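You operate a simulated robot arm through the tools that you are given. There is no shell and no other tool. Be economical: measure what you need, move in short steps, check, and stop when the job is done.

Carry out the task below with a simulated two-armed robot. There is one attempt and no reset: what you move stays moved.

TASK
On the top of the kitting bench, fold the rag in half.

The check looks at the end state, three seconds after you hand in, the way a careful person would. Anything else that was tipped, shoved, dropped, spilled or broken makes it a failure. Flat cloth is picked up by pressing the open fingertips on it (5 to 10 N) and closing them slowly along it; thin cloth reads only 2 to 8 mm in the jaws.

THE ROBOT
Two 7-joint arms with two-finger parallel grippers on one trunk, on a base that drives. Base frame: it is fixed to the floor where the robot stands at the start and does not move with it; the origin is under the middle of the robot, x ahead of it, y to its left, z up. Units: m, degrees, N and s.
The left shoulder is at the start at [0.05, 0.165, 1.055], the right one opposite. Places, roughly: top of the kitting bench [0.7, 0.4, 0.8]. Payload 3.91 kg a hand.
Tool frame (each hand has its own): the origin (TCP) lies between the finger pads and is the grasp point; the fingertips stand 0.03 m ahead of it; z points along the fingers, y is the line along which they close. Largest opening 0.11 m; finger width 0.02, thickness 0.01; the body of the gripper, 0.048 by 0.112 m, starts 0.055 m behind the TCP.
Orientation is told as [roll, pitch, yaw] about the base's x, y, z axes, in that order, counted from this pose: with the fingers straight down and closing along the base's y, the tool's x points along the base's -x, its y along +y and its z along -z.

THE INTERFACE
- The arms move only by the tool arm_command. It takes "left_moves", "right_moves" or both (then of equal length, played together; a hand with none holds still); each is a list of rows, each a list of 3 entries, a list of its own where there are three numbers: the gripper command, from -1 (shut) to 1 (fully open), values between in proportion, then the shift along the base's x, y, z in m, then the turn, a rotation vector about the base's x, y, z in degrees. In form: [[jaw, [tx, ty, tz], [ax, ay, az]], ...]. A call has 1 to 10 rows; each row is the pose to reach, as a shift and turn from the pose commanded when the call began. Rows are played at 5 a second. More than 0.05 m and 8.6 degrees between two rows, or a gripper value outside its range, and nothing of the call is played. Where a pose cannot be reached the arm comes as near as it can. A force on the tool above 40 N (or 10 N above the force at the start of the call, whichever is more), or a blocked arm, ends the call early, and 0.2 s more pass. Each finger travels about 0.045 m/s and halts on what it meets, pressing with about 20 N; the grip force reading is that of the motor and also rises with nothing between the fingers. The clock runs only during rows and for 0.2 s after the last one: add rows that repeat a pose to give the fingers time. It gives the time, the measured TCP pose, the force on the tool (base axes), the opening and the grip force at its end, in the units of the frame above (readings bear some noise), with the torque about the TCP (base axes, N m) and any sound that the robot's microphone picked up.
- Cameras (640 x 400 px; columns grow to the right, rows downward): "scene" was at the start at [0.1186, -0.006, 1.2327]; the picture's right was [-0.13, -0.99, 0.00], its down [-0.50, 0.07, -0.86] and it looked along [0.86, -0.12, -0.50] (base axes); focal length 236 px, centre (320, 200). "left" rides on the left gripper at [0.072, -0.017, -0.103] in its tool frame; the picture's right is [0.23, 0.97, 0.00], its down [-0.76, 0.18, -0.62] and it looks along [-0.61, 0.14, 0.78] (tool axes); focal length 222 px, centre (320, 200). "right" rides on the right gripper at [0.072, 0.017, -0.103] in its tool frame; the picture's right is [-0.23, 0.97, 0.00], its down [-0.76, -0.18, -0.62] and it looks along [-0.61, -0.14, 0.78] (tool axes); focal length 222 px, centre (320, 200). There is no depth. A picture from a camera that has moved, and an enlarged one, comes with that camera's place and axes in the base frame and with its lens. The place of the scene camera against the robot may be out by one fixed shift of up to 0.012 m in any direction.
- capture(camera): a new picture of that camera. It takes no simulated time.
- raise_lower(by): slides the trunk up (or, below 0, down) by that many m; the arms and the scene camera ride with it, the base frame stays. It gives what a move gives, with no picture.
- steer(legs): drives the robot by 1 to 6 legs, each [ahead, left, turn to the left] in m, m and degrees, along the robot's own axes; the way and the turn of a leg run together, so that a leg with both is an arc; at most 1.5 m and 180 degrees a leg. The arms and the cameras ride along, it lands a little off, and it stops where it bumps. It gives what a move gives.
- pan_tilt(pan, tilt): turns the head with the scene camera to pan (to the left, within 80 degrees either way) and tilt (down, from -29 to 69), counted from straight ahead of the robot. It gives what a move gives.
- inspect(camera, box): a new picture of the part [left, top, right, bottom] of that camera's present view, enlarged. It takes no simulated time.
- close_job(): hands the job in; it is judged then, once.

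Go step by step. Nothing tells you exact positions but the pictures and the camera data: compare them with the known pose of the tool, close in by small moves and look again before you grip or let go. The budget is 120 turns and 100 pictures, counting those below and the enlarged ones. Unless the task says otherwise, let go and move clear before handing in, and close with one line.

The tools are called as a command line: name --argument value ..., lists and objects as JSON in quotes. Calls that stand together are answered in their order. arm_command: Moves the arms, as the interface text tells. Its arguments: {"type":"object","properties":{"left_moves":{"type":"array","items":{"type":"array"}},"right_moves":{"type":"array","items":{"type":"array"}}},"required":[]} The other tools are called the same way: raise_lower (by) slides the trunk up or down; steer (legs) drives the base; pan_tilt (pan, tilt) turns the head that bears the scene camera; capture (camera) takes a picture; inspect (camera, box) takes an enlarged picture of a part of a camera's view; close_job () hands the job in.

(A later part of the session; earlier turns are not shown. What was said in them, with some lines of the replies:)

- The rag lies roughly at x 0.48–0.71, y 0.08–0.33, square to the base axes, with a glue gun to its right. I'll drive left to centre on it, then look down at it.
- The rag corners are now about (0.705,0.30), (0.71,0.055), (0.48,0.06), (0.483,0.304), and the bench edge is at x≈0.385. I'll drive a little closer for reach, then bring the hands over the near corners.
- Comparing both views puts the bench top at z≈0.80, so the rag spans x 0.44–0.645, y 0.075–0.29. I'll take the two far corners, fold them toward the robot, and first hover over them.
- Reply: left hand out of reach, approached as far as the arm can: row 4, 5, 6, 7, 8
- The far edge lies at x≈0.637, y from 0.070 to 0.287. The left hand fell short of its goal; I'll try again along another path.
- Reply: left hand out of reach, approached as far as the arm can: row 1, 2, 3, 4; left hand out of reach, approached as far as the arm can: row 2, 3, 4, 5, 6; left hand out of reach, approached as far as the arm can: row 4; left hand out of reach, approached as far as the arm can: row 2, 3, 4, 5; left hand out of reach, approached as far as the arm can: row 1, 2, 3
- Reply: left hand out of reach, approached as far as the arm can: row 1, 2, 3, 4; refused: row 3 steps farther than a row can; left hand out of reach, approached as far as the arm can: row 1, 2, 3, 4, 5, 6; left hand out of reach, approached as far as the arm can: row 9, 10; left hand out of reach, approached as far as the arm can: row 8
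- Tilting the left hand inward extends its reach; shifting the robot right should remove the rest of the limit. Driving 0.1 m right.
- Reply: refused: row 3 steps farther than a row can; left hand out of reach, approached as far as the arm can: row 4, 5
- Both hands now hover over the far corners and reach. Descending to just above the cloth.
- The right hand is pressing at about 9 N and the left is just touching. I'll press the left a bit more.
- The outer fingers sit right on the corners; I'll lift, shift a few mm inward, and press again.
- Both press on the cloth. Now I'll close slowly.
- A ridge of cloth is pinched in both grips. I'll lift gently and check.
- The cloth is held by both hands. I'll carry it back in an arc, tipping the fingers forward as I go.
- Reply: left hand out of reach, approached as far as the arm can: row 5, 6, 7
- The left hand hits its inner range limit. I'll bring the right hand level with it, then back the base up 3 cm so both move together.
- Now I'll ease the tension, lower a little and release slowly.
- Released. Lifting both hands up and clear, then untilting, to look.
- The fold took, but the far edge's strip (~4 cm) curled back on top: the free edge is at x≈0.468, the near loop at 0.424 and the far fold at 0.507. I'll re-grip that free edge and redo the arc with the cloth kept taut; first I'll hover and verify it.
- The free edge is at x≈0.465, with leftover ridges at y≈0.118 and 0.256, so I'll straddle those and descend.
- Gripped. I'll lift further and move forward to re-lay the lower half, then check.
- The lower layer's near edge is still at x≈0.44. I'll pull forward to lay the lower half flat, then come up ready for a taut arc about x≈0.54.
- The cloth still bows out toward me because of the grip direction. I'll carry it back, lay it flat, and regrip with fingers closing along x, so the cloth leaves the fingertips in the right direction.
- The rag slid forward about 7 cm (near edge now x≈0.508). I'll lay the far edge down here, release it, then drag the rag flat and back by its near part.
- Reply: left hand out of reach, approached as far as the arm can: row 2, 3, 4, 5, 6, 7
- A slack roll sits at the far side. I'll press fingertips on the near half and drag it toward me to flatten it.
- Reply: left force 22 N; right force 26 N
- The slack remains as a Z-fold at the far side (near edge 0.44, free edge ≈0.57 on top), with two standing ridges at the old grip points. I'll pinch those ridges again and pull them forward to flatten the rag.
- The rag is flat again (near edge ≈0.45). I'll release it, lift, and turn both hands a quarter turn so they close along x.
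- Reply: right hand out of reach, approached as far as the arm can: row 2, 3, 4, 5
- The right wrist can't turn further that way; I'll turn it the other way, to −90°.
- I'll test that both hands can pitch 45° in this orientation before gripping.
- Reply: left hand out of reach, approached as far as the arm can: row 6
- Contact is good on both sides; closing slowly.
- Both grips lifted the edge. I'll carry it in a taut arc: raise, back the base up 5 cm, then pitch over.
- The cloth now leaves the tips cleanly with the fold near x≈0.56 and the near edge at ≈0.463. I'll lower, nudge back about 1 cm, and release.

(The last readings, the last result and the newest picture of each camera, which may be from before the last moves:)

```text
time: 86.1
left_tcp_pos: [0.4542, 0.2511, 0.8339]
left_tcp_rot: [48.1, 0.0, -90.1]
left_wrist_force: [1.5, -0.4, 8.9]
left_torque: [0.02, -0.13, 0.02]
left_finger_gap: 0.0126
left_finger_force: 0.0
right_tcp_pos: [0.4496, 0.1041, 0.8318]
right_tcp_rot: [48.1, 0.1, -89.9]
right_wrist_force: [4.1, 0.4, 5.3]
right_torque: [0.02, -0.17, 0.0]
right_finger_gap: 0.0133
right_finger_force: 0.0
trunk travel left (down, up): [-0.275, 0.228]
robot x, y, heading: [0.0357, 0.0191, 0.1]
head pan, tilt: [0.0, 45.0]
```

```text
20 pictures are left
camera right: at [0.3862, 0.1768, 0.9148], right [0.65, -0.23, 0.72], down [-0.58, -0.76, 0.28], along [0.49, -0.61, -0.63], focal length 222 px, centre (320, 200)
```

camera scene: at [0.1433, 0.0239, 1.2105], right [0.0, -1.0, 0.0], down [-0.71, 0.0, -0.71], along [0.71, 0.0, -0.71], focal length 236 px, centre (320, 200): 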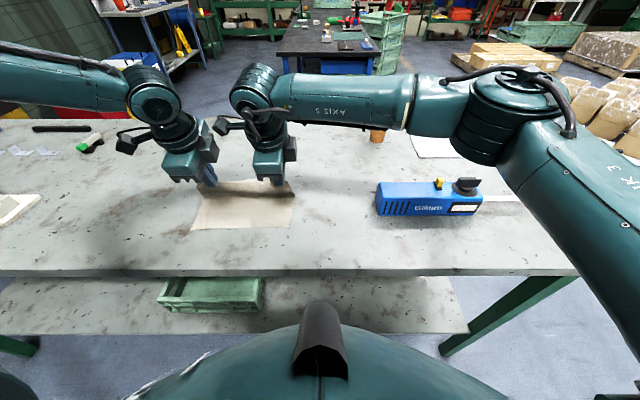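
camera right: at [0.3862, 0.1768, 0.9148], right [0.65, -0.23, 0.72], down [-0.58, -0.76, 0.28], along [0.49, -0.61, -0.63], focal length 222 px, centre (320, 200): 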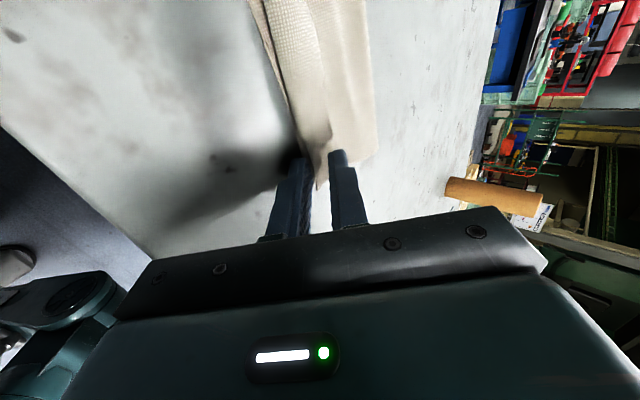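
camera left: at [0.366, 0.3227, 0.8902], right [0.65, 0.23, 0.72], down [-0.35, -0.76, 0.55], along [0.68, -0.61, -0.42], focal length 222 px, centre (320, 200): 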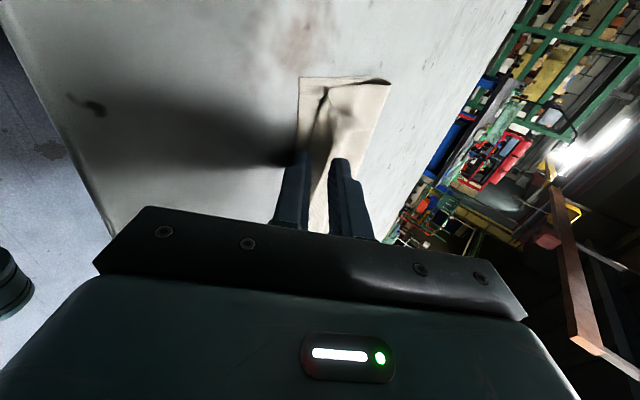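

arm_command --left_moves '[[-0.7, [-0.003, 0, 0.004], [0, 0, 0]], [-0.7, [-0.009, 0, 0.009], [0, 0, 0]], [-0.7, [-0.014, 0, 0.013], [0, 0, 0]]]' --right_moves '[[-0.7, [-0.003, 0, 0.004], [0, 0, 0]], [-0.7, [-0.009, 0, 0.009], [0, 0, 0]], [-0.7, [-0.014, 0, 0.013], [0, 0, 0]]]'

steer --legs '[[-0.06, 0, 0]]'

arm_command --left_moves '[[-0.7, [0, 0.01, 0.04], [0, 0, 0]], [-0.7, [0, 0.04, 0.08], [0, 8, 0]], [-0.7, [0, 0.08, 0.1], [0, 16, 0]], [-0.7, [0, 0.12, 0.11], [0, 24, 0]], [-0.7, [0, 0.16, 0.11], [0, 32, 0]], [-0.7, [0, 0.16, 0.11], [0, 40, 0]], [-0.7, [0, 0.16, 0.11], [0, 48, 0]]]' --right_moves '[[-0.7, [0, -0.01, 0.04], [0, 0, 0]], [-0.7, [0, -0.04, 0.08], [0, 8, 0]], [-0.7, [0, -0.08, 0.1], [0, 16, 0]], [-0.7, [0, -0.12, 0.11], [0, 24, 0]], [-0.7, [0, -0.16, 0.11], [0, 32, 0]], [-0.7, [0, -0.16, 0.11], [0, 40, 0]], [-0.7, [0, -0.16, 0.11], [0, 48, 0]]]'

inspect --camera "scene" --box '[170, 160, 330, 260]'

```text
time: 86.9
left_tcp_pos: [0.441, 0.2503, 0.8448]
left_tcp_rot: [47.8, 0.0, -90.1]
left_wrist_force: [0.4, -0.7, -0.7]
left_torque: [0.03, -0.01, 0.02]
left_finger_gap: 0.0165
left_finger_force: 0.1
right_tcp_pos: [0.4365, 0.1046, 0.8444]
right_tcp_rot: [47.9, 0.0, -89.9]
right_wrist_force: [-0.1, 0.0, 0.8]
right_torque: [0.02, -0.01, 0.03]
right_finger_gap: 0.0167
right_finger_force: 0.0
trunk travel left (down, up): [-0.275, 0.228]
robot x, y, heading: [0.0289, 0.018, 0.2]
head pan, tilt: [0.0, 45.0]
```

```text
time: 87.9
left_tcp_pos: [0.3806, 0.2516, 0.8462]
left_tcp_rot: [48.0, 0.0, -90.0]
left_wrist_force: [-0.4, 0.4, -0.6]
left_torque: [-0.01, 0.01, -0.06]
left_finger_gap: 0.0167
left_finger_force: 0.0
right_tcp_pos: [0.3764, 0.106, 0.8445]
right_tcp_rot: [48.0, 0.2, -89.9]
right_wrist_force: [-0.3, -0.5, 0.1]
right_torque: [0.03, -0.03, 0.0]
right_finger_gap: 0.0165
right_finger_force: 0.0
trunk travel left (down, up): [-0.275, 0.228]
robot x, y, heading: [-0.0279, 0.0168, 0.0]
head pan, tilt: [0.0, 45.0]
```

```text
time: 89.5
left_tcp_pos: [0.382, 0.4111, 0.9566]
left_tcp_rot: [-0.2, 0.0, -90.0]
left_wrist_force: [-0.7, 0.5, 0.1]
left_torque: [-0.01, -0.03, 0.0]
left_finger_gap: 0.0166
left_finger_force: 0.1
left hand out of reach, approached as far as the arm can: row 1
right_tcp_pos: [0.377, -0.0551, 0.9557]
right_tcp_rot: [-0.2, 0.2, -89.9]
right_wrist_force: [-0.6, 0.2, -0.1]
right_torque: [-0.01, 0.02, -0.01]
right_finger_gap: 0.0168
right_finger_force: 0.0
trunk travel left (down, up): [-0.275, 0.228]
robot x, y, heading: [-0.0313, 0.0166, -0.3]
head pan, tilt: [0.0, 45.0]
```

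```text
4.00 times, centred on (250, 210) of scene
camera zoom: at [0.0847, 0.024, 1.2104], right [0.0, -1.0, 0.0], down [-0.71, 0.0, -0.71], along [0.71, 0.0, -0.71], focal length 945 px, centre (600, 160)
```

zoom: 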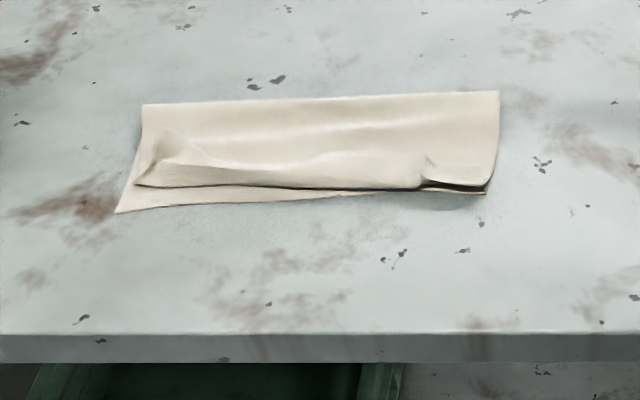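

inspect --camera "scene" --box '[195, 178, 255, 216]'

inspect --camera "scene" --box '[245, 175, 305, 213]'

```text
10.53 times, centred on (225, 197) of scene
camera zoom: at [0.0847, 0.024, 1.2104], right [0.0, -1.0, 0.0], down [-0.71, 0.0, -0.71], along [0.71, 0.0, -0.71], focal length 2486 px, centre (1320, 232)
```

zoom: 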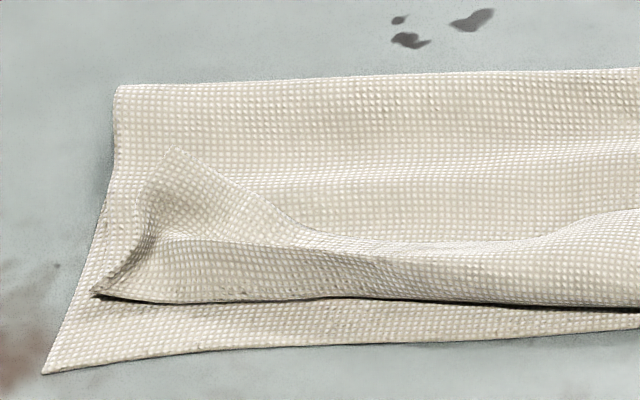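

```text
10.53 times, centred on (275, 194) of scene
camera zoom: at [0.0847, 0.024, 1.2104], right [0.0, -1.0, 0.0], down [-0.71, 0.0, -0.71], along [0.71, 0.0, -0.71], focal length 2486 px, centre (794, 263)
```

zoom: 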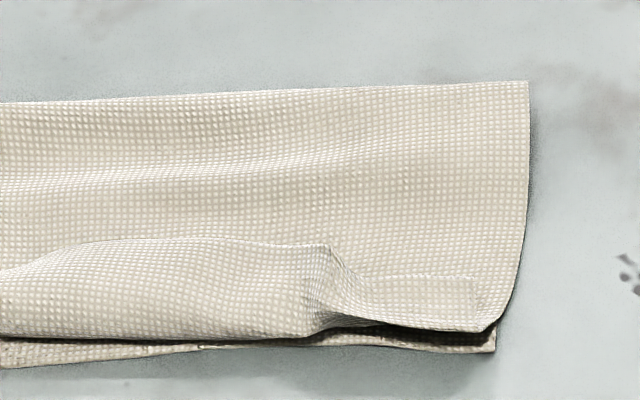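

The fold is now nearly right, but a 2–3 cm cuff of the top edge is turned back on itself, worst at the left corner. I'll sweep closed fingertips from behind the cuff toward me to flip it out, starting from a hover behind it.

steer --legs '[[0.12, 0, 0]]'

arm_command --left_moves '[[-1, [0.015, -0.03, 0], [0, 0, 0]], [-1, [0.03, -0.06, 0], [0, 0, 0]], [-1, [0.045, -0.09, 0], [0, 0, 0]], [-1, [0.045, -0.12, -0.02], [0, 0, 0]], [-1, [0.04, -0.127, -0.04], [0, 0, 0]]]' --right_moves '[[-1, [0.01, 0.03, 0], [0, 0, 0]], [-1, [0.015, 0.07, 0], [0, 0, 0]], [-1, [0.018, 0.11, 0], [0, 0, 0]], [-1, [0.018, 0.15, -0.02], [0, 0, 0]], [-1, [0.018, 0.165, -0.04], [0, 0, 0]]]'

capture --camera "left"

capture --camera "right"

```text
time: 90.8
left_tcp_pos: [0.5026, 0.4115, 0.955]
left_tcp_rot: [-0.2, 0.0, -90.0]
left_wrist_force: [0.4, -0.1, -0.5]
left_torque: [0.0, 0.04, -0.02]
left_finger_gap: 0.0164
left_finger_force: 0.2
right_tcp_pos: [0.4978, -0.054, 0.9554]
right_tcp_rot: [-0.2, 0.1, -90.0]
right_wrist_force: [0.0, 0.0, -0.2]
right_torque: [0.02, 0.0, 0.01]
right_finger_gap: 0.0165
right_finger_force: 0.0
trunk travel left (down, up): [-0.275, 0.228]
robot x, y, heading: [0.0946, 0.0196, -0.1]
head pan, tilt: [0.0, 45.0]
```

```text
time: 92.0
left_tcp_pos: [0.5416, 0.2829, 0.9158]
left_tcp_rot: [0.0, 0.1, -90.0]
left_wrist_force: [-0.2, 0.2, 0.1]
left_torque: [-0.01, 0.01, 0.02]
left_finger_gap: 0.0001
left_finger_force: 19.6
right_tcp_pos: [0.5158, 0.1119, 0.9158]
right_tcp_rot: [0.0, 0.1, -90.0]
right_wrist_force: [-0.2, 0.5, 0.3]
right_torque: [0.01, 0.0, 0.02]
right_finger_gap: 0.0
right_finger_force: 19.7
trunk travel left (down, up): [-0.275, 0.228]
robot x, y, heading: [0.0944, 0.0205, -0.2]
head pan, tilt: [0.0, 45.0]
```

```text
16 pictures are left
camera left: at [0.5232, 0.3557, 1.0195], right [0.97, 0.23, 0.0], down [0.18, -0.76, 0.62], along [0.14, -0.61, -0.78], focal length 222 px, centre (320, 200)
```

left: 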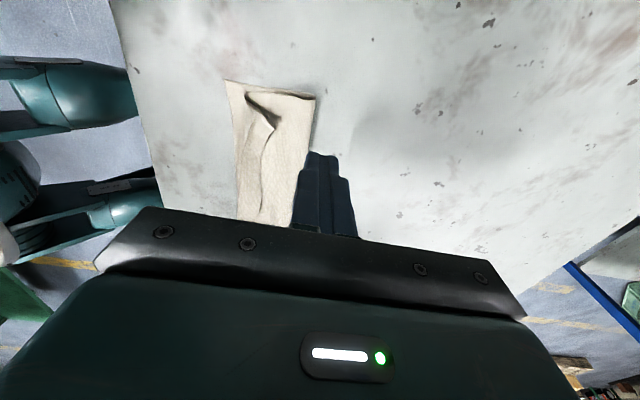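

```text
15 pictures are left
camera right: at [0.5341, 0.1828, 1.0198], right [0.97, -0.23, 0.0], down [-0.18, -0.76, 0.62], along [-0.14, -0.6, -0.78], focal length 222 px, centre (320, 200)
```

right: 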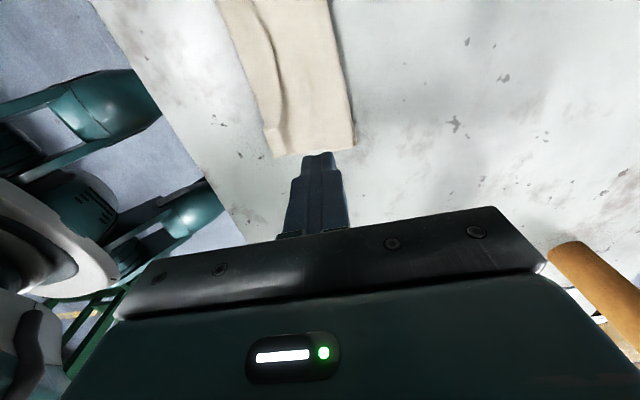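

arm_command --left_moves '[[-1, [-0.022, -0.021, -0.04], [0, 0, 0]], [-1, [-0.022, -0.021, -0.075], [0, 0, 0]], [-1, [-0.022, -0.021, -0.0815], [0, 0, 0]], [-1, [-0.035, -0.021, -0.0815], [0, 0, 0]], [-1, [-0.05, -0.021, -0.0815], [0, 0, 0]], [-1, [-0.065, -0.021, -0.081], [0, 0, 0]], [-1, [-0.08, -0.021, -0.08], [0, 0, 0]], [-1, [-0.095, -0.021, -0.079], [0, 0, 0]], [-1, [-0.11, -0.021, -0.079], [0, 0, 0]]]' --right_moves '[[-1, [0, 0, -0.04], [0, 0, 0]], [-1, [0, 0, -0.075], [0, 0, 0]], [-1, [0, 0, -0.0815], [0, 0, 0]], [-1, [-0.012, 0, -0.0815], [0, 0, 0]], [-1, [-0.024, 0, -0.0815], [0, 0, 0]], [-1, [-0.036, 0, -0.081], [0, 0, 0]], [-1, [-0.05, 0, -0.08], [0, 0, 0]], [-1, [-0.065, 0, -0.079], [0, 0, 0]], [-1, [-0.08, 0, -0.079], [0, 0, 0]]]'

capture --camera "left"

capture --camera "right"

```text
refused: row 1 steps farther than a row can; nothing moved
```

```text
14 pictures are left
camera left: at [0.5232, 0.3557, 1.0195], right [0.97, 0.23, 0.0], down [0.18, -0.76, 0.62], along [0.14, -0.61, -0.78], focal length 222 px, centre (320, 200)
```

left: 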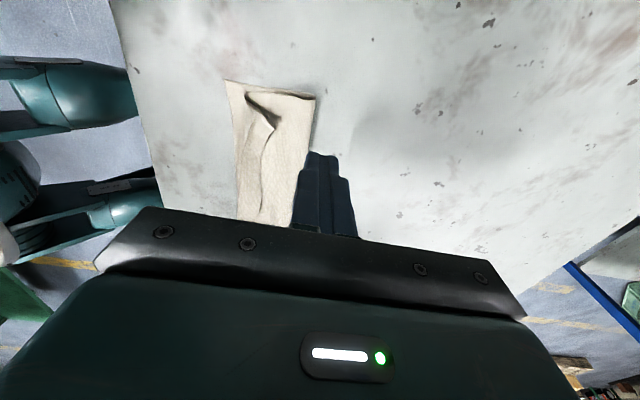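

```text
13 pictures are left
camera right: at [0.5341, 0.1828, 1.0198], right [0.97, -0.23, 0.0], down [-0.18, -0.76, 0.62], along [-0.14, -0.6, -0.78], focal length 222 px, centre (320, 200)
```

right: 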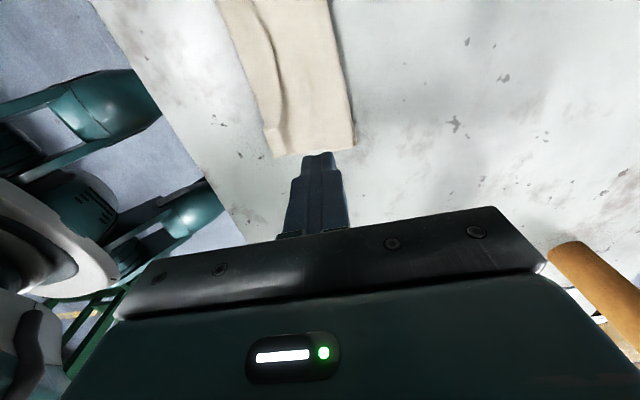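

arm_command --left_moves '[[-1, [-0.022, -0.021, -0.03], [0, 0, 0]], [-1, [-0.022, -0.021, -0.065], [0, 0, 0]], [-1, [-0.022, -0.021, -0.08], [0, 0, 0]], [-1, [-0.022, -0.021, -0.0825], [0, 0, 0]]]' --right_moves '[[-1, [0, 0, -0.03], [0, 0, 0]], [-1, [0, 0, -0.065], [0, 0, 0]], [-1, [0, 0, -0.08], [0, 0, 0]], [-1, [0, 0, -0.0825], [0, 0, 0]]]'

```text
time: 93.0
left_tcp_pos: [0.5187, 0.2631, 0.8333]
left_tcp_rot: [-0.1, 0.0, -90.0]
left_wrist_force: [0.8, -0.7, -0.2]
left_torque: [-0.04, 0.0, -0.03]
left_finger_gap: 0.0002
left_finger_force: 20.2
right_tcp_pos: [0.5146, 0.1107, 0.833]
right_tcp_rot: [0.0, 0.1, -90.0]
right_wrist_force: [-0.8, 0.1, 0.2]
right_torque: [-0.02, 0.01, 0.01]
right_finger_gap: 0.0
right_finger_force: 20.0
trunk travel left (down, up): [-0.275, 0.228]
robot x, y, heading: [0.0938, 0.0187, -0.1]
head pan, tilt: [0.0, 45.0]
```

arm_command --left_moves '[[-1, [-0.012, 0, 0], [0, 0, 0]], [-1, [-0.024, 0, 0], [0, 0, 0]], [-1, [-0.036, 0, 0.001], [0, 0, 0]], [-1, [-0.048, 0, 0.002], [0, 0, 0]], [-1, [-0.06, 0, 0.003], [0, 0, 0]], [-1, [-0.072, 0, 0.003], [0, 0, 0]]]' --right_moves '[[-1, [-0.012, 0, 0], [0, 0, 0]], [-1, [-0.024, 0, 0], [0, 0, 0]], [-1, [-0.036, 0, 0.001], [0, 0, 0]], [-1, [-0.048, 0, 0.002], [0, 0, 0]], [-1, [-0.058, 0, 0.003], [0, 0, 0]], [-1, [-0.068, 0, 0.003], [0, 0, 0]]]'

capture --camera "left"

```text
time: 94.3
left_tcp_pos: [0.4461, 0.2628, 0.8371]
left_tcp_rot: [-0.1, 0.0, -90.1]
left_wrist_force: [0.8, -0.1, 0.2]
left_torque: [0.02, 0.01, -0.04]
left_finger_gap: 0.0
left_finger_force: 20.2
right_tcp_pos: [0.4472, 0.1094, 0.8356]
right_tcp_rot: [0.0, 0.2, -89.8]
right_wrist_force: [0.3, 0.4, -0.2]
right_torque: [0.0, 0.0, 0.03]
right_finger_gap: 0.0
right_finger_force: 20.1
trunk travel left (down, up): [-0.275, 0.228]
robot x, y, heading: [0.0945, 0.0179, 0.0]
head pan, tilt: [0.0, 45.0]
```

```text
12 pictures are left
camera left: at [0.4285, 0.3343, 0.9401], right [0.97, 0.23, 0.0], down [0.18, -0.76, 0.62], along [0.14, -0.61, -0.78], focal length 222 px, centre (320, 200)
```

left: 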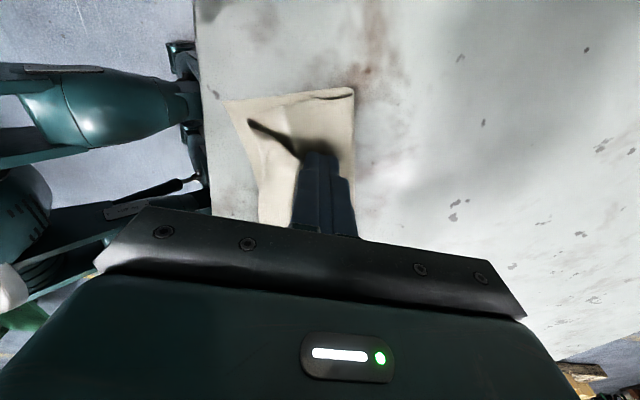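

The sweep slid the whole rag toward me (near edge ≈0.38) without flipping the cuff. I'll lift and look, then pin the rag with one hand while the other pulls the cuff corner out.

arm_command --left_moves '[[-1, [0.0, 0, 0.03], [0, 0, 0]], [-0.8, [0, 0.03, 0.065], [0, 0, 0]], [-0.6, [0, 0.07, 0.085], [0, 0, 0]], [-0.6, [0, 0.11, 0.1], [0, 0, 0]]]' --right_moves '[[-1, [0.0, 0, 0.03], [0, 0, 0]], [-1, [0.0, -0.03, 0.065], [0, 0, 0]], [-1, [0, -0.07, 0.085], [0, 0, 0]], [-1, [0, -0.11, 0.1], [0, 0, 0]]]'

inspect --camera "scene" --box '[160, 210, 320, 310]'

```text
time: 95.3
left_tcp_pos: [0.4448, 0.3732, 0.936]
left_tcp_rot: [-0.1, 0.0, -90.2]
left_wrist_force: [0.3, 0.2, 0.7]
left_torque: [-0.02, -0.02, -0.02]
left_finger_gap: 0.0224
left_finger_force: 0.1
right_tcp_pos: [0.4455, -0.0004, 0.9353]
right_tcp_rot: [0.0, 0.1, -90.0]
right_wrist_force: [0.7, -1.0, -0.5]
right_torque: [-0.01, 0.01, 0.0]
right_finger_gap: 0.0
right_finger_force: 20.7
trunk travel left (down, up): [-0.275, 0.228]
robot x, y, heading: [0.0929, 0.0182, 0.1]
head pan, tilt: [0.0, 45.0]
```

```text
4.00 times, centred on (240, 260) of scene
camera zoom: at [0.204, 0.0237, 1.2105], right [0.0, -1.0, 0.0], down [-0.71, 0.0, -0.71], along [0.71, 0.0, -0.71], focal length 945 px, centre (640, -40)
```

zoom: 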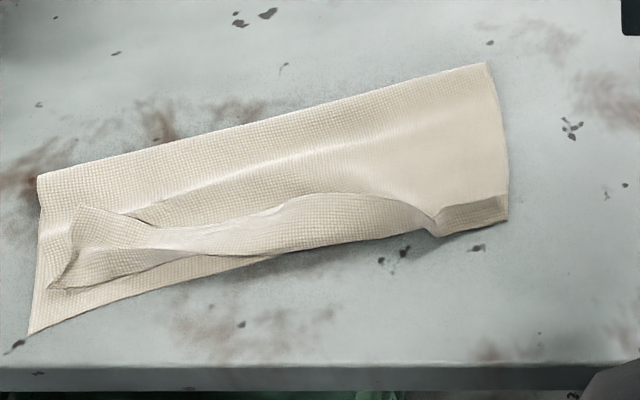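

The left cuff corner is at about (0.439, 0.289) and should go to (0.382, 0.292). I'll back off, pin the flap with the right hand at about (0.495, 0.16), and pinch the cuff corner with the left.

steer --legs '[[-0.1, 0, 0]]'

arm_command --left_moves '[[-0.45, [0.01, 0, 0], [0, 0, 8.4]], [-0.45, [0.02, 0, 0], [0, 0, 16.8]], [-0.45, [0.03, 0, 0], [0, 0, 25.2]], [-0.45, [0.04, 0, 0], [0, 0, 33.6]], [-0.45, [0.05, 0, 0], [0, 0, 42]], [-0.45, [0.06, 0, 0], [0, 0, 50.4]], [-0.45, [0.07, 0, 0], [0, 0, 58.8]], [-0.45, [0.08, -0.03, 0], [0, 0, 67.2]], [-0.45, [0.085, -0.06, 0], [0, 0, 75.6]], [-0.45, [0.085, -0.09, 0], [0, 0, 84]]]' --right_moves '[[-1, [0.02, 0, 0], [0, 0, 0]], [-1, [0.04, 0.01, 0], [0, 0, 0]], [-1, [0.06, 0.03, 0], [0, 0, 0]], [-1, [0.08, 0.05, 0], [0, 0, 0]], [-1, [0.1, 0.07, 0], [0, 0, 0]], [-1, [0.12, 0.1, 0], [0, 0, 0]], [-1, [0.14, 0.13, 0], [0, 0, 0]], [-1, [0.15, 0.155, -0.03], [0, 0, 0]], [-1, [0.15, 0.16, -0.06], [0, 0, 0]], [-1, [0.15, 0.16, -0.085], [0, 0, 0]]]'

```text
time: 96.5
left_tcp_pos: [0.3463, 0.372, 0.935]
left_tcp_rot: [0.0, 0.0, -90.2]
left_wrist_force: [0.7, 0.4, -0.1]
left_torque: [0.01, -0.01, 0.01]
left_finger_gap: 0.0221
left_finger_force: 0.0
right_tcp_pos: [0.3469, -0.0002, 0.9354]
right_tcp_rot: [0.0, 0.1, -90.1]
right_wrist_force: [0.1, 0.1, 0.1]
right_torque: [0.01, -0.03, 0.02]
right_finger_gap: 0.0
right_finger_force: 20.3
trunk travel left (down, up): [-0.275, 0.228]
robot x, y, heading: [-0.0081, 0.0191, -0.3]
head pan, tilt: [0.0, 45.0]
```

```text
time: 98.7
left_tcp_pos: [0.4321, 0.2826, 0.9337]
left_tcp_rot: [-0.1, 0.0, -5.9]
left_wrist_force: [0.5, -0.3, -0.3]
left_torque: [0.0, -0.02, 0.02]
left_finger_gap: 0.0302
left_finger_force: 0.2
right_tcp_pos: [0.4966, 0.1605, 0.849]
right_tcp_rot: [0.1, 0.1, -90.0]
right_wrist_force: [0.4, 0.7, 0.5]
right_torque: [0.01, 0.0, 0.01]
right_finger_gap: 0.0
right_finger_force: 19.8
trunk travel left (down, up): [-0.275, 0.228]
robot x, y, heading: [-0.007, 0.0167, 0.3]
head pan, tilt: [0.0, 45.0]
```

arm_command --left_moves '[[-0.45, [-0.001, -0.005, -0.03], [0, 0, 3]], [-0.45, [-0.001, -0.007, -0.06], [0, 0, 6]], [-0.45, [-0.001, -0.007, -0.08], [0, 0, 6]], [-0.45, [-0.001, -0.007, -0.088], [0, 0, 6]]]' --right_moves '[[-1, [0, 0, -0.01], [0, 0, 0]], [-1, [0, 0, -0.015], [0, 0, 0]], [-1, [0, 0, -0.018], [0, 0, 0]], [-1, [0, 0, -0.019], [0, 0, 0]]]'

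inspect --camera "left" --box '[190, 50, 430, 210]'

```text
time: 99.7
left_tcp_pos: [0.4295, 0.2773, 0.8475]
left_tcp_rot: [0.1, -0.2, 0.0]
left_wrist_force: [1.0, 0.1, 0.2]
left_torque: [-0.02, 0.0, -0.01]
left_finger_gap: 0.0301
left_finger_force: 0.0
right_tcp_pos: [0.4972, 0.1604, 0.8308]
right_tcp_rot: [-0.1, 0.3, -90.0]
right_wrist_force: [0.1, -0.3, 3.9]
right_torque: [0.01, -0.01, -0.01]
right_finger_gap: 0.0
right_finger_force: 20.2
trunk travel left (down, up): [-0.275, 0.228]
robot x, y, heading: [-0.0017, 0.0163, -0.1]
head pan, tilt: [0.0, 45.0]
```

```text
2.50 times, centred on (310, 130) of left
camera zoom: at [0.3562, 0.2587, 0.9504], right [-0.23, 0.97, 0.0], down [0.76, 0.18, 0.62], along [0.61, 0.14, -0.78], focal length 555 px, centre (345, 375)
```

zoom: 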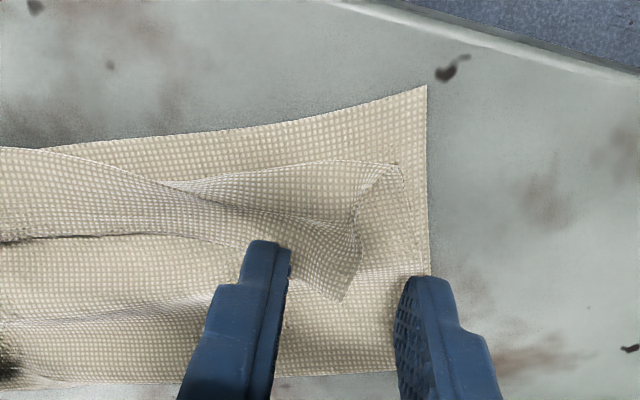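

arm_command --left_moves '[[-0.45, [0.001, -0.016, 0], [0, 0, 0]], [-0.45, [0.001, -0.016, -0.01], [0, 0, 0]], [-0.45, [0.001, -0.016, -0.015], [0, 0, 0]], [-0.45, [0.001, -0.016, -0.0165], [0, 0, 0]]]' --right_moves '[[-1, [0, 0, -0.001], [0, 0, 0]], [-1, [0, 0, -0.002], [0, 0, 0]], [-1, [0, 0, -0.0025], [0, 0, 0]], [-1, [0, 0, -0.0025], [0, 0, 0]]]'

```text
time: 100.7
left_tcp_pos: [0.4301, 0.2595, 0.8325]
left_tcp_rot: [0.0, -0.3, 0.0]
left_wrist_force: [-0.4, 0.6, 5.2]
left_torque: [-0.1, 0.06, -0.03]
left_finger_gap: 0.0299
left_finger_force: 0.0
right_tcp_pos: [0.4959, 0.1612, 0.8315]
right_tcp_rot: [0.2, 0.2, -90.0]
right_wrist_force: [3.2, 1.6, 25.5]
right_torque: [-0.03, -0.06, 0.01]
right_finger_gap: 0.0002
right_finger_force: 20.5
trunk travel left (down, up): [-0.275, 0.228]
robot x, y, heading: [-0.006, 0.0192, -0.2]
head pan, tilt: [0.0, 45.0]
```

Right hand pins at ~25 N and the left touches lightly at 5 N. I'll close the left slowly and lift a little.

arm_command --left_moves '[[-0.55, [0, 0, 0], [0, 0, 0]], [-0.65, [0, 0, 0], [0, 0, 0]], [-0.75, [0, 0, 0], [0, 0, 0]], [-0.85, [0, 0, 0], [0, 0, 0]], [-1, [0, 0, 0], [0, 0, 0]], [-1, [0, 0, 0], [0, 0, 0]], [-1, [0, 0, 0], [0, 0, 0]], [-1, [0, 0, 0.01], [0, 0, 0]], [-1, [-0.003, 0, 0.02], [0, 0, 0]]]'

inspect --camera "left" --box '[190, 50, 430, 210]'

```text
time: 102.7
left_tcp_pos: [0.4267, 0.2592, 0.8519]
left_tcp_rot: [0.0, -0.1, -0.1]
left_wrist_force: [0.5, -0.4, -0.8]
left_torque: [-0.06, 0.0, -0.02]
left_finger_gap: 0.0024
left_finger_force: 20.9
right_tcp_pos: [0.496, 0.1597, 0.8314]
right_tcp_rot: [0.3, 0.3, -90.0]
right_wrist_force: [1.1, 1.9, 30.3]
right_torque: [-0.02, 0.03, -0.01]
right_finger_gap: 0.0002
right_finger_force: 19.4
trunk travel left (down, up): [-0.275, 0.228]
robot x, y, heading: [-0.0092, 0.0175, -0.2]
head pan, tilt: [0.0, 45.0]
```

```text
2.50 times, centred on (310, 130) of left
camera zoom: at [0.3527, 0.2423, 0.9545], right [-0.23, 0.97, 0.0], down [0.76, 0.18, 0.62], along [0.61, 0.14, -0.78], focal length 555 px, centre (345, 375)
```

zoom: 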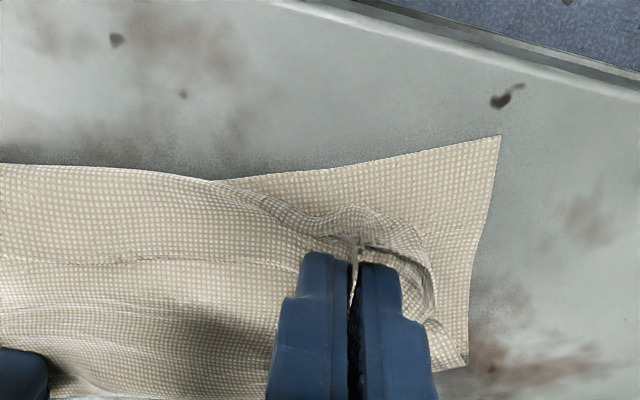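

arm_command --left_moves '[[-1, [-0.004, 0.002, 0.012], [0, -6, 0]], [-1, [-0.016, 0.005, 0.018], [0, -12, 0]], [-1, [-0.03, 0.008, 0.016], [0, -18, 0]], [-1, [-0.044, 0.01, 0.008], [0, -24, 0]], [-1, [-0.053, 0.011, -0.004], [0, -24, 0]], [-1, [-0.058, 0.011, -0.012], [0, -24, 0]]]'

inspect --camera "left" --box '[190, 50, 430, 210]'

```text
time: 104.1
left_tcp_pos: [0.3695, 0.2697, 0.8388]
left_tcp_rot: [-0.2, -24.2, 0.1]
left_wrist_force: [2.2, -2.2, -0.4]
left_torque: [-0.07, -0.03, 0.02]
left_finger_gap: 0.0018
left_finger_force: 20.0
right_tcp_pos: [0.4948, 0.1622, 0.8308]
right_tcp_rot: [0.2, 0.3, -89.8]
right_wrist_force: [-6.2, 7.0, 29.7]
right_torque: [0.17, 0.21, -0.01]
right_finger_gap: 0.0
right_finger_force: 19.9
trunk travel left (down, up): [-0.275, 0.228]
robot x, y, heading: [-0.0074, 0.0165, 0.1]
head pan, tilt: [0.0, 45.0]
```

```text
2.50 times, centred on (310, 130) of left
camera zoom: at [0.2592, 0.2536, 0.9047], right [-0.21, 0.97, -0.09], down [0.44, 0.18, 0.88], along [0.87, 0.14, -0.46], focal length 555 px, centre (345, 375)
```

zoom: 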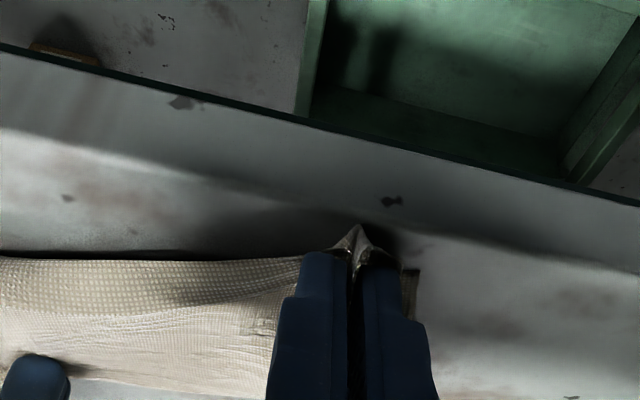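

The cuff is pulled out and taut on the left. Lower, release and lift away; then release the pin.

arm_command --left_moves '[[-1, [0.003, -0.001, -0.005], [0, 0, 0]], [-0.9, [0.003, -0.001, -0.006], [0, 0, 0]], [-0.8, [0.003, -0.001, -0.006], [0, 0, 0]], [-0.7, [0.003, -0.001, -0.006], [0, 0, 0]], [-0.6, [0.003, -0.001, -0.006], [0, 0, 0]], [-0.6, [0.003, -0.001, 0.005], [0, 0, 0]], [-0.6, [0.003, -0.001, 0.03], [0, 0, 0]], [-0.6, [0.003, 0.02, 0.06], [0, 6, 0]], [-0.6, [0.003, 0.05, 0.09], [0, 14, 0]], [-0.6, [0.003, 0.08, 0.11], [0, 22, 0]]]'

arm_command --right_moves '[[-1, [0, 0, 0.015], [0, 0, 0]], [-1, [0, 0, 0.04], [0, 0, 0]], [-1, [0, -0.02, 0.08], [0, 0, 0]], [-1, [0, -0.06, 0.1], [0, 0, 0]], [-1, [-0.02, -0.1, 0.1], [0, 0, 0]], [-1, [-0.04, -0.14, 0.1], [0, 0, 0]]]'

inspect --camera "scene" --box '[175, 175, 319, 265]'

```text
time: 106.3
left_tcp_pos: [0.3713, 0.3501, 0.9486]
left_tcp_rot: [-0.1, -2.0, 0.0]
left_wrist_force: [-0.3, 0.8, 0.4]
left_torque: [-0.01, -0.04, 0.01]
left_finger_gap: 0.0218
left_finger_force: 0.0
right_tcp_pos: [0.4963, 0.161, 0.831]
right_tcp_rot: [0.3, 0.2, -90.0]
right_wrist_force: [-2.2, 4.1, 29.7]
right_torque: [0.09, 0.13, -0.01]
right_finger_gap: 0.0001
right_finger_force: 20.2
trunk travel left (down, up): [-0.275, 0.228]
robot x, y, heading: [-0.003, 0.0191, -0.2]
head pan, tilt: [0.0, 45.0]
```

```text
time: 107.7
left_tcp_pos: [0.3743, 0.3502, 0.9481]
left_tcp_rot: [0.0, -2.0, -0.2]
left_wrist_force: [-0.8, 0.2, -0.4]
left_torque: [-0.02, 0.01, 0.02]
left_finger_gap: 0.022
left_finger_force: 0.0
right_tcp_pos: [0.4582, 0.02, 0.9294]
right_tcp_rot: [0.0, 0.2, -90.1]
right_wrist_force: [-0.5, 0.6, 0.2]
right_torque: [0.0, -0.01, -0.02]
right_finger_gap: 0.0
right_finger_force: 20.4
trunk travel left (down, up): [-0.275, 0.228]
robot x, y, heading: [-0.0071, 0.0197, -0.0]
head pan, tilt: [0.0, 45.0]
```

```text
4.44 times, centred on (247, 220) of scene
camera zoom: at [0.1043, 0.0235, 1.2105], right [0.0, -1.0, 0.0], down [-0.71, 0.0, -0.71], along [0.71, 0.0, -0.71], focal length 1050 px, centre (644, 111)
```

zoom: 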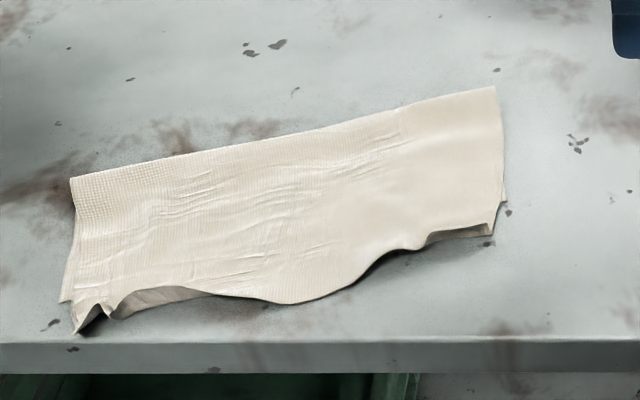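

Much better: the cuff is gone and the top half now covers the lower one. Taking a closer look at the front edge.

inspect --camera "scene" --box '[185, 215, 249, 255]'

inspect --camera "scene" --box '[236, 190, 300, 230]'

```text
10.00 times, centred on (217, 235) of scene
camera zoom: at [0.1043, 0.0235, 1.2105], right [0.0, -1.0, 0.0], down [-0.71, 0.0, -0.71], along [0.71, 0.0, -0.71], focal length 2362 px, centre (1350, -150)
```

zoom: 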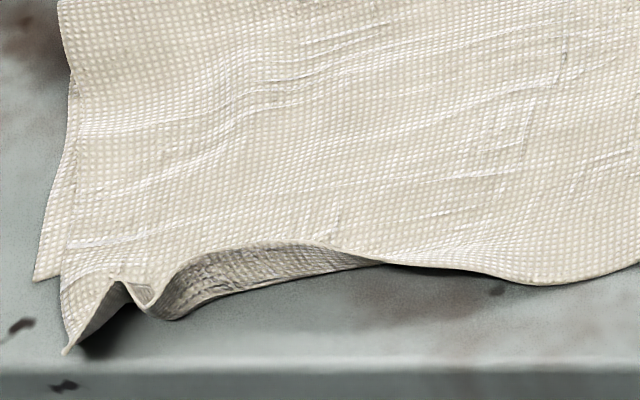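

```text
10.00 times, centred on (268, 210) of scene
camera zoom: at [0.1043, 0.0235, 1.2105], right [0.0, -1.0, 0.0], down [-0.71, 0.0, -0.71], along [0.71, 0.0, -0.71], focal length 2362 px, centre (840, 100)
```

zoom: 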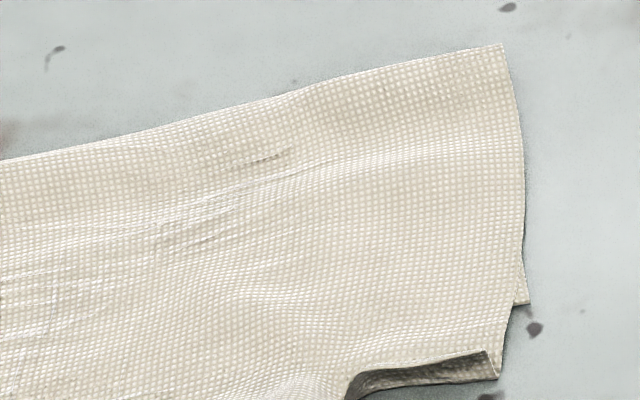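

The top half overshoots by about 2 cm and has curled, tented bits along its front edge. I'll press these down lightly from above, dragging about 1.5 cm forward.

arm_command --left_moves '[[-0.2, [0.005, -0.03, 0], [0, 0, 0]], [0.0, [0.01, -0.065, -0.01], [0, 0, 0]], [0.0, [0.011, -0.09, -0.04], [0, 0, 0]], [0.0, [0.011, -0.092, -0.08], [0, 0, 0]], [0.0, [0.011, -0.092, -0.105], [0, 0, 0]], [0.0, [0.011, -0.092, -0.115], [0, 0, 0]], [0.0, [0.011, -0.092, -0.116], [0, 0, 0]]]' --right_moves '[[-1, [-0.01, 0.03, 0], [0, 0, 0]], [-1, [-0.02, 0.065, -0.01], [0, 0, 0]], [-1, [-0.022, 0.095, -0.04], [0, 0, 0]], [-1, [-0.022, 0.1, -0.07], [0, 0, 0]], [-1, [-0.022, 0.1, -0.09], [0, 0, 0]], [-1, [-0.022, 0.1, -0.096], [0, 0, 0]], [-1, [-0.022, 0.1, -0.097], [0, 0, 0]]]'

```text
time: 109.3
left_tcp_pos: [0.3852, 0.2598, 0.8319]
left_tcp_rot: [-0.2, -2.1, -0.1]
left_wrist_force: [0.3, -0.2, 0.1]
left_torque: [0.01, -0.01, 0.0]
left_finger_gap: 0.0551
left_finger_force: 0.0
right_tcp_pos: [0.4351, 0.1202, 0.8328]
right_tcp_rot: [0.1, 0.1, -89.9]
right_wrist_force: [0.9, -1.0, -0.1]
right_torque: [0.02, -0.01, -0.01]
right_finger_gap: 0.0001
right_finger_force: 19.9
trunk travel left (down, up): [-0.275, 0.228]
robot x, y, heading: [-0.0039, 0.0175, -0.0]
head pan, tilt: [0.0, 45.0]
```

arm_command --left_moves '[[0.0, [0, 0, -0.0015], [0, 0, 0]], [0.0, [0.005, 0, -0.0015], [0, 0, 0]], [0.0, [0.01, 0, -0.0015], [0, 0, 0]], [0.0, [0.015, 0, -0.0015], [0, 0, 0]], [0.0, [0.015, 0, 0.01], [0, 0, 0]], [0.0, [0.015, 0, 0.05], [0, 0, 0]], [0.0, [0.015, 0.04, 0.08], [0, 0, 0]], [0.0, [0.01, 0.08, 0.1], [0, 0, 0]]]' --right_moves '[[-1, [0, 0, -0.002], [0, 0, 0]], [-1, [0.005, 0, -0.002], [0, 0, 0]], [-1, [0.01, 0, -0.002], [0, 0, 0]], [-1, [0.015, 0, -0.002], [0, 0, 0]], [-1, [0.015, 0, 0.01], [0, 0, 0]], [-1, [0.015, 0, 0.05], [0, 0, 0]], [-1, [0.015, -0.04, 0.08], [0, 0, 0]], [-1, [0.015, -0.08, 0.1], [0, 0, 0]]]'

inspect --camera "scene" --box '[175, 175, 319, 265]'

```text
time: 111.1
left_tcp_pos: [0.3918, 0.3395, 0.9333]
left_tcp_rot: [-0.1, -2.1, -0.1]
left_wrist_force: [0.4, 0.3, -0.2]
left_torque: [-0.03, -0.02, 0.01]
left_finger_gap: 0.0548
left_finger_force: 0.0
right_tcp_pos: [0.4491, 0.0418, 0.9313]
right_tcp_rot: [-0.1, 0.1, -90.1]
right_wrist_force: [0.1, 0.7, 0.4]
right_torque: [-0.01, -0.02, 0.01]
right_finger_gap: 0.0
right_finger_force: 20.0
trunk travel left (down, up): [-0.275, 0.228]
robot x, y, heading: [-0.0029, 0.0168, 0.0]
head pan, tilt: [0.0, 45.0]
```

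```text
4.44 times, centred on (247, 220) of scene
camera zoom: at [0.1042, 0.0239, 1.2104], right [0.0, -1.0, 0.0], down [-0.71, 0.0, -0.71], along [0.71, 0.0, -0.71], focal length 1050 px, centre (644, 111)
```

zoom: 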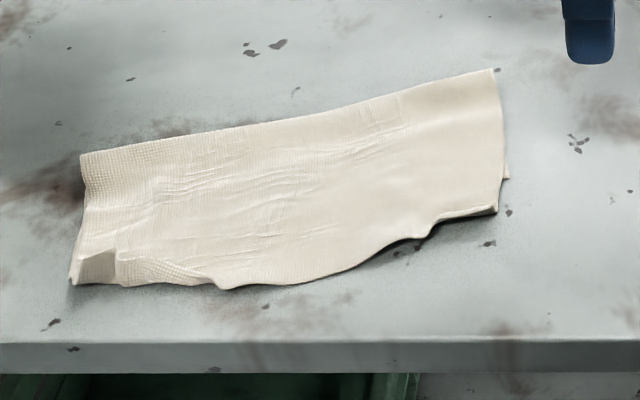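

inspect --camera "scene" --box '[185, 205, 257, 250]'

inspect --camera "scene" --box '[236, 185, 300, 225]'

```text
8.89 times, centred on (221, 228) of scene
camera zoom: at [0.1042, 0.0239, 1.2104], right [0.0, -1.0, 0.0], down [-0.71, 0.0, -0.71], along [0.71, 0.0, -0.71], focal length 2099 px, centre (1200, -44)
```

zoom: 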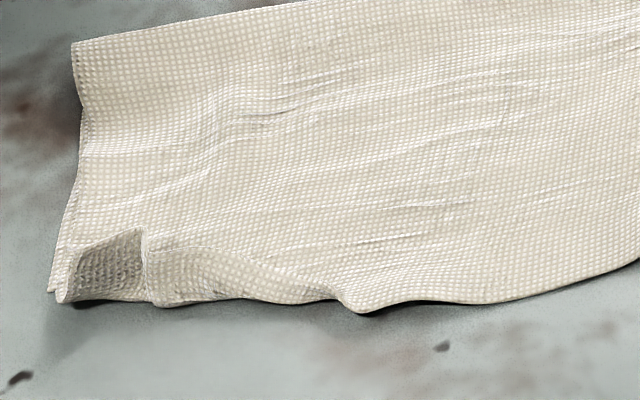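

```text
10.00 times, centred on (268, 205) of scene
camera zoom: at [0.1042, 0.0239, 1.2104], right [0.0, -1.0, 0.0], down [-0.71, 0.0, -0.71], along [0.71, 0.0, -0.71], focal length 2362 px, centre (840, 150)
```

zoom: 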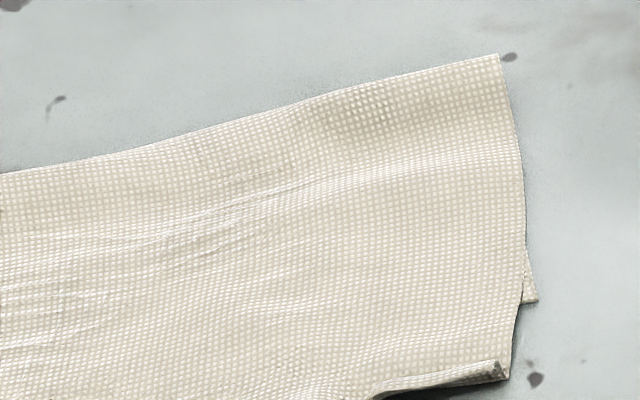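

The rag lies folded double with its edges within about 2 cm, apart from one small turned corner. Both hands are clear and I saw nothing else on the bench disturbed, so I'm handing in.

close_job

```text
The job is handed in.
```

I folded the rag in half on the kitting bench and handed the job in. The edges line up to within about 2 cm, and one small corner is still turned back. During the work the rag slid about 6 cm toward the robot and turned slightly.
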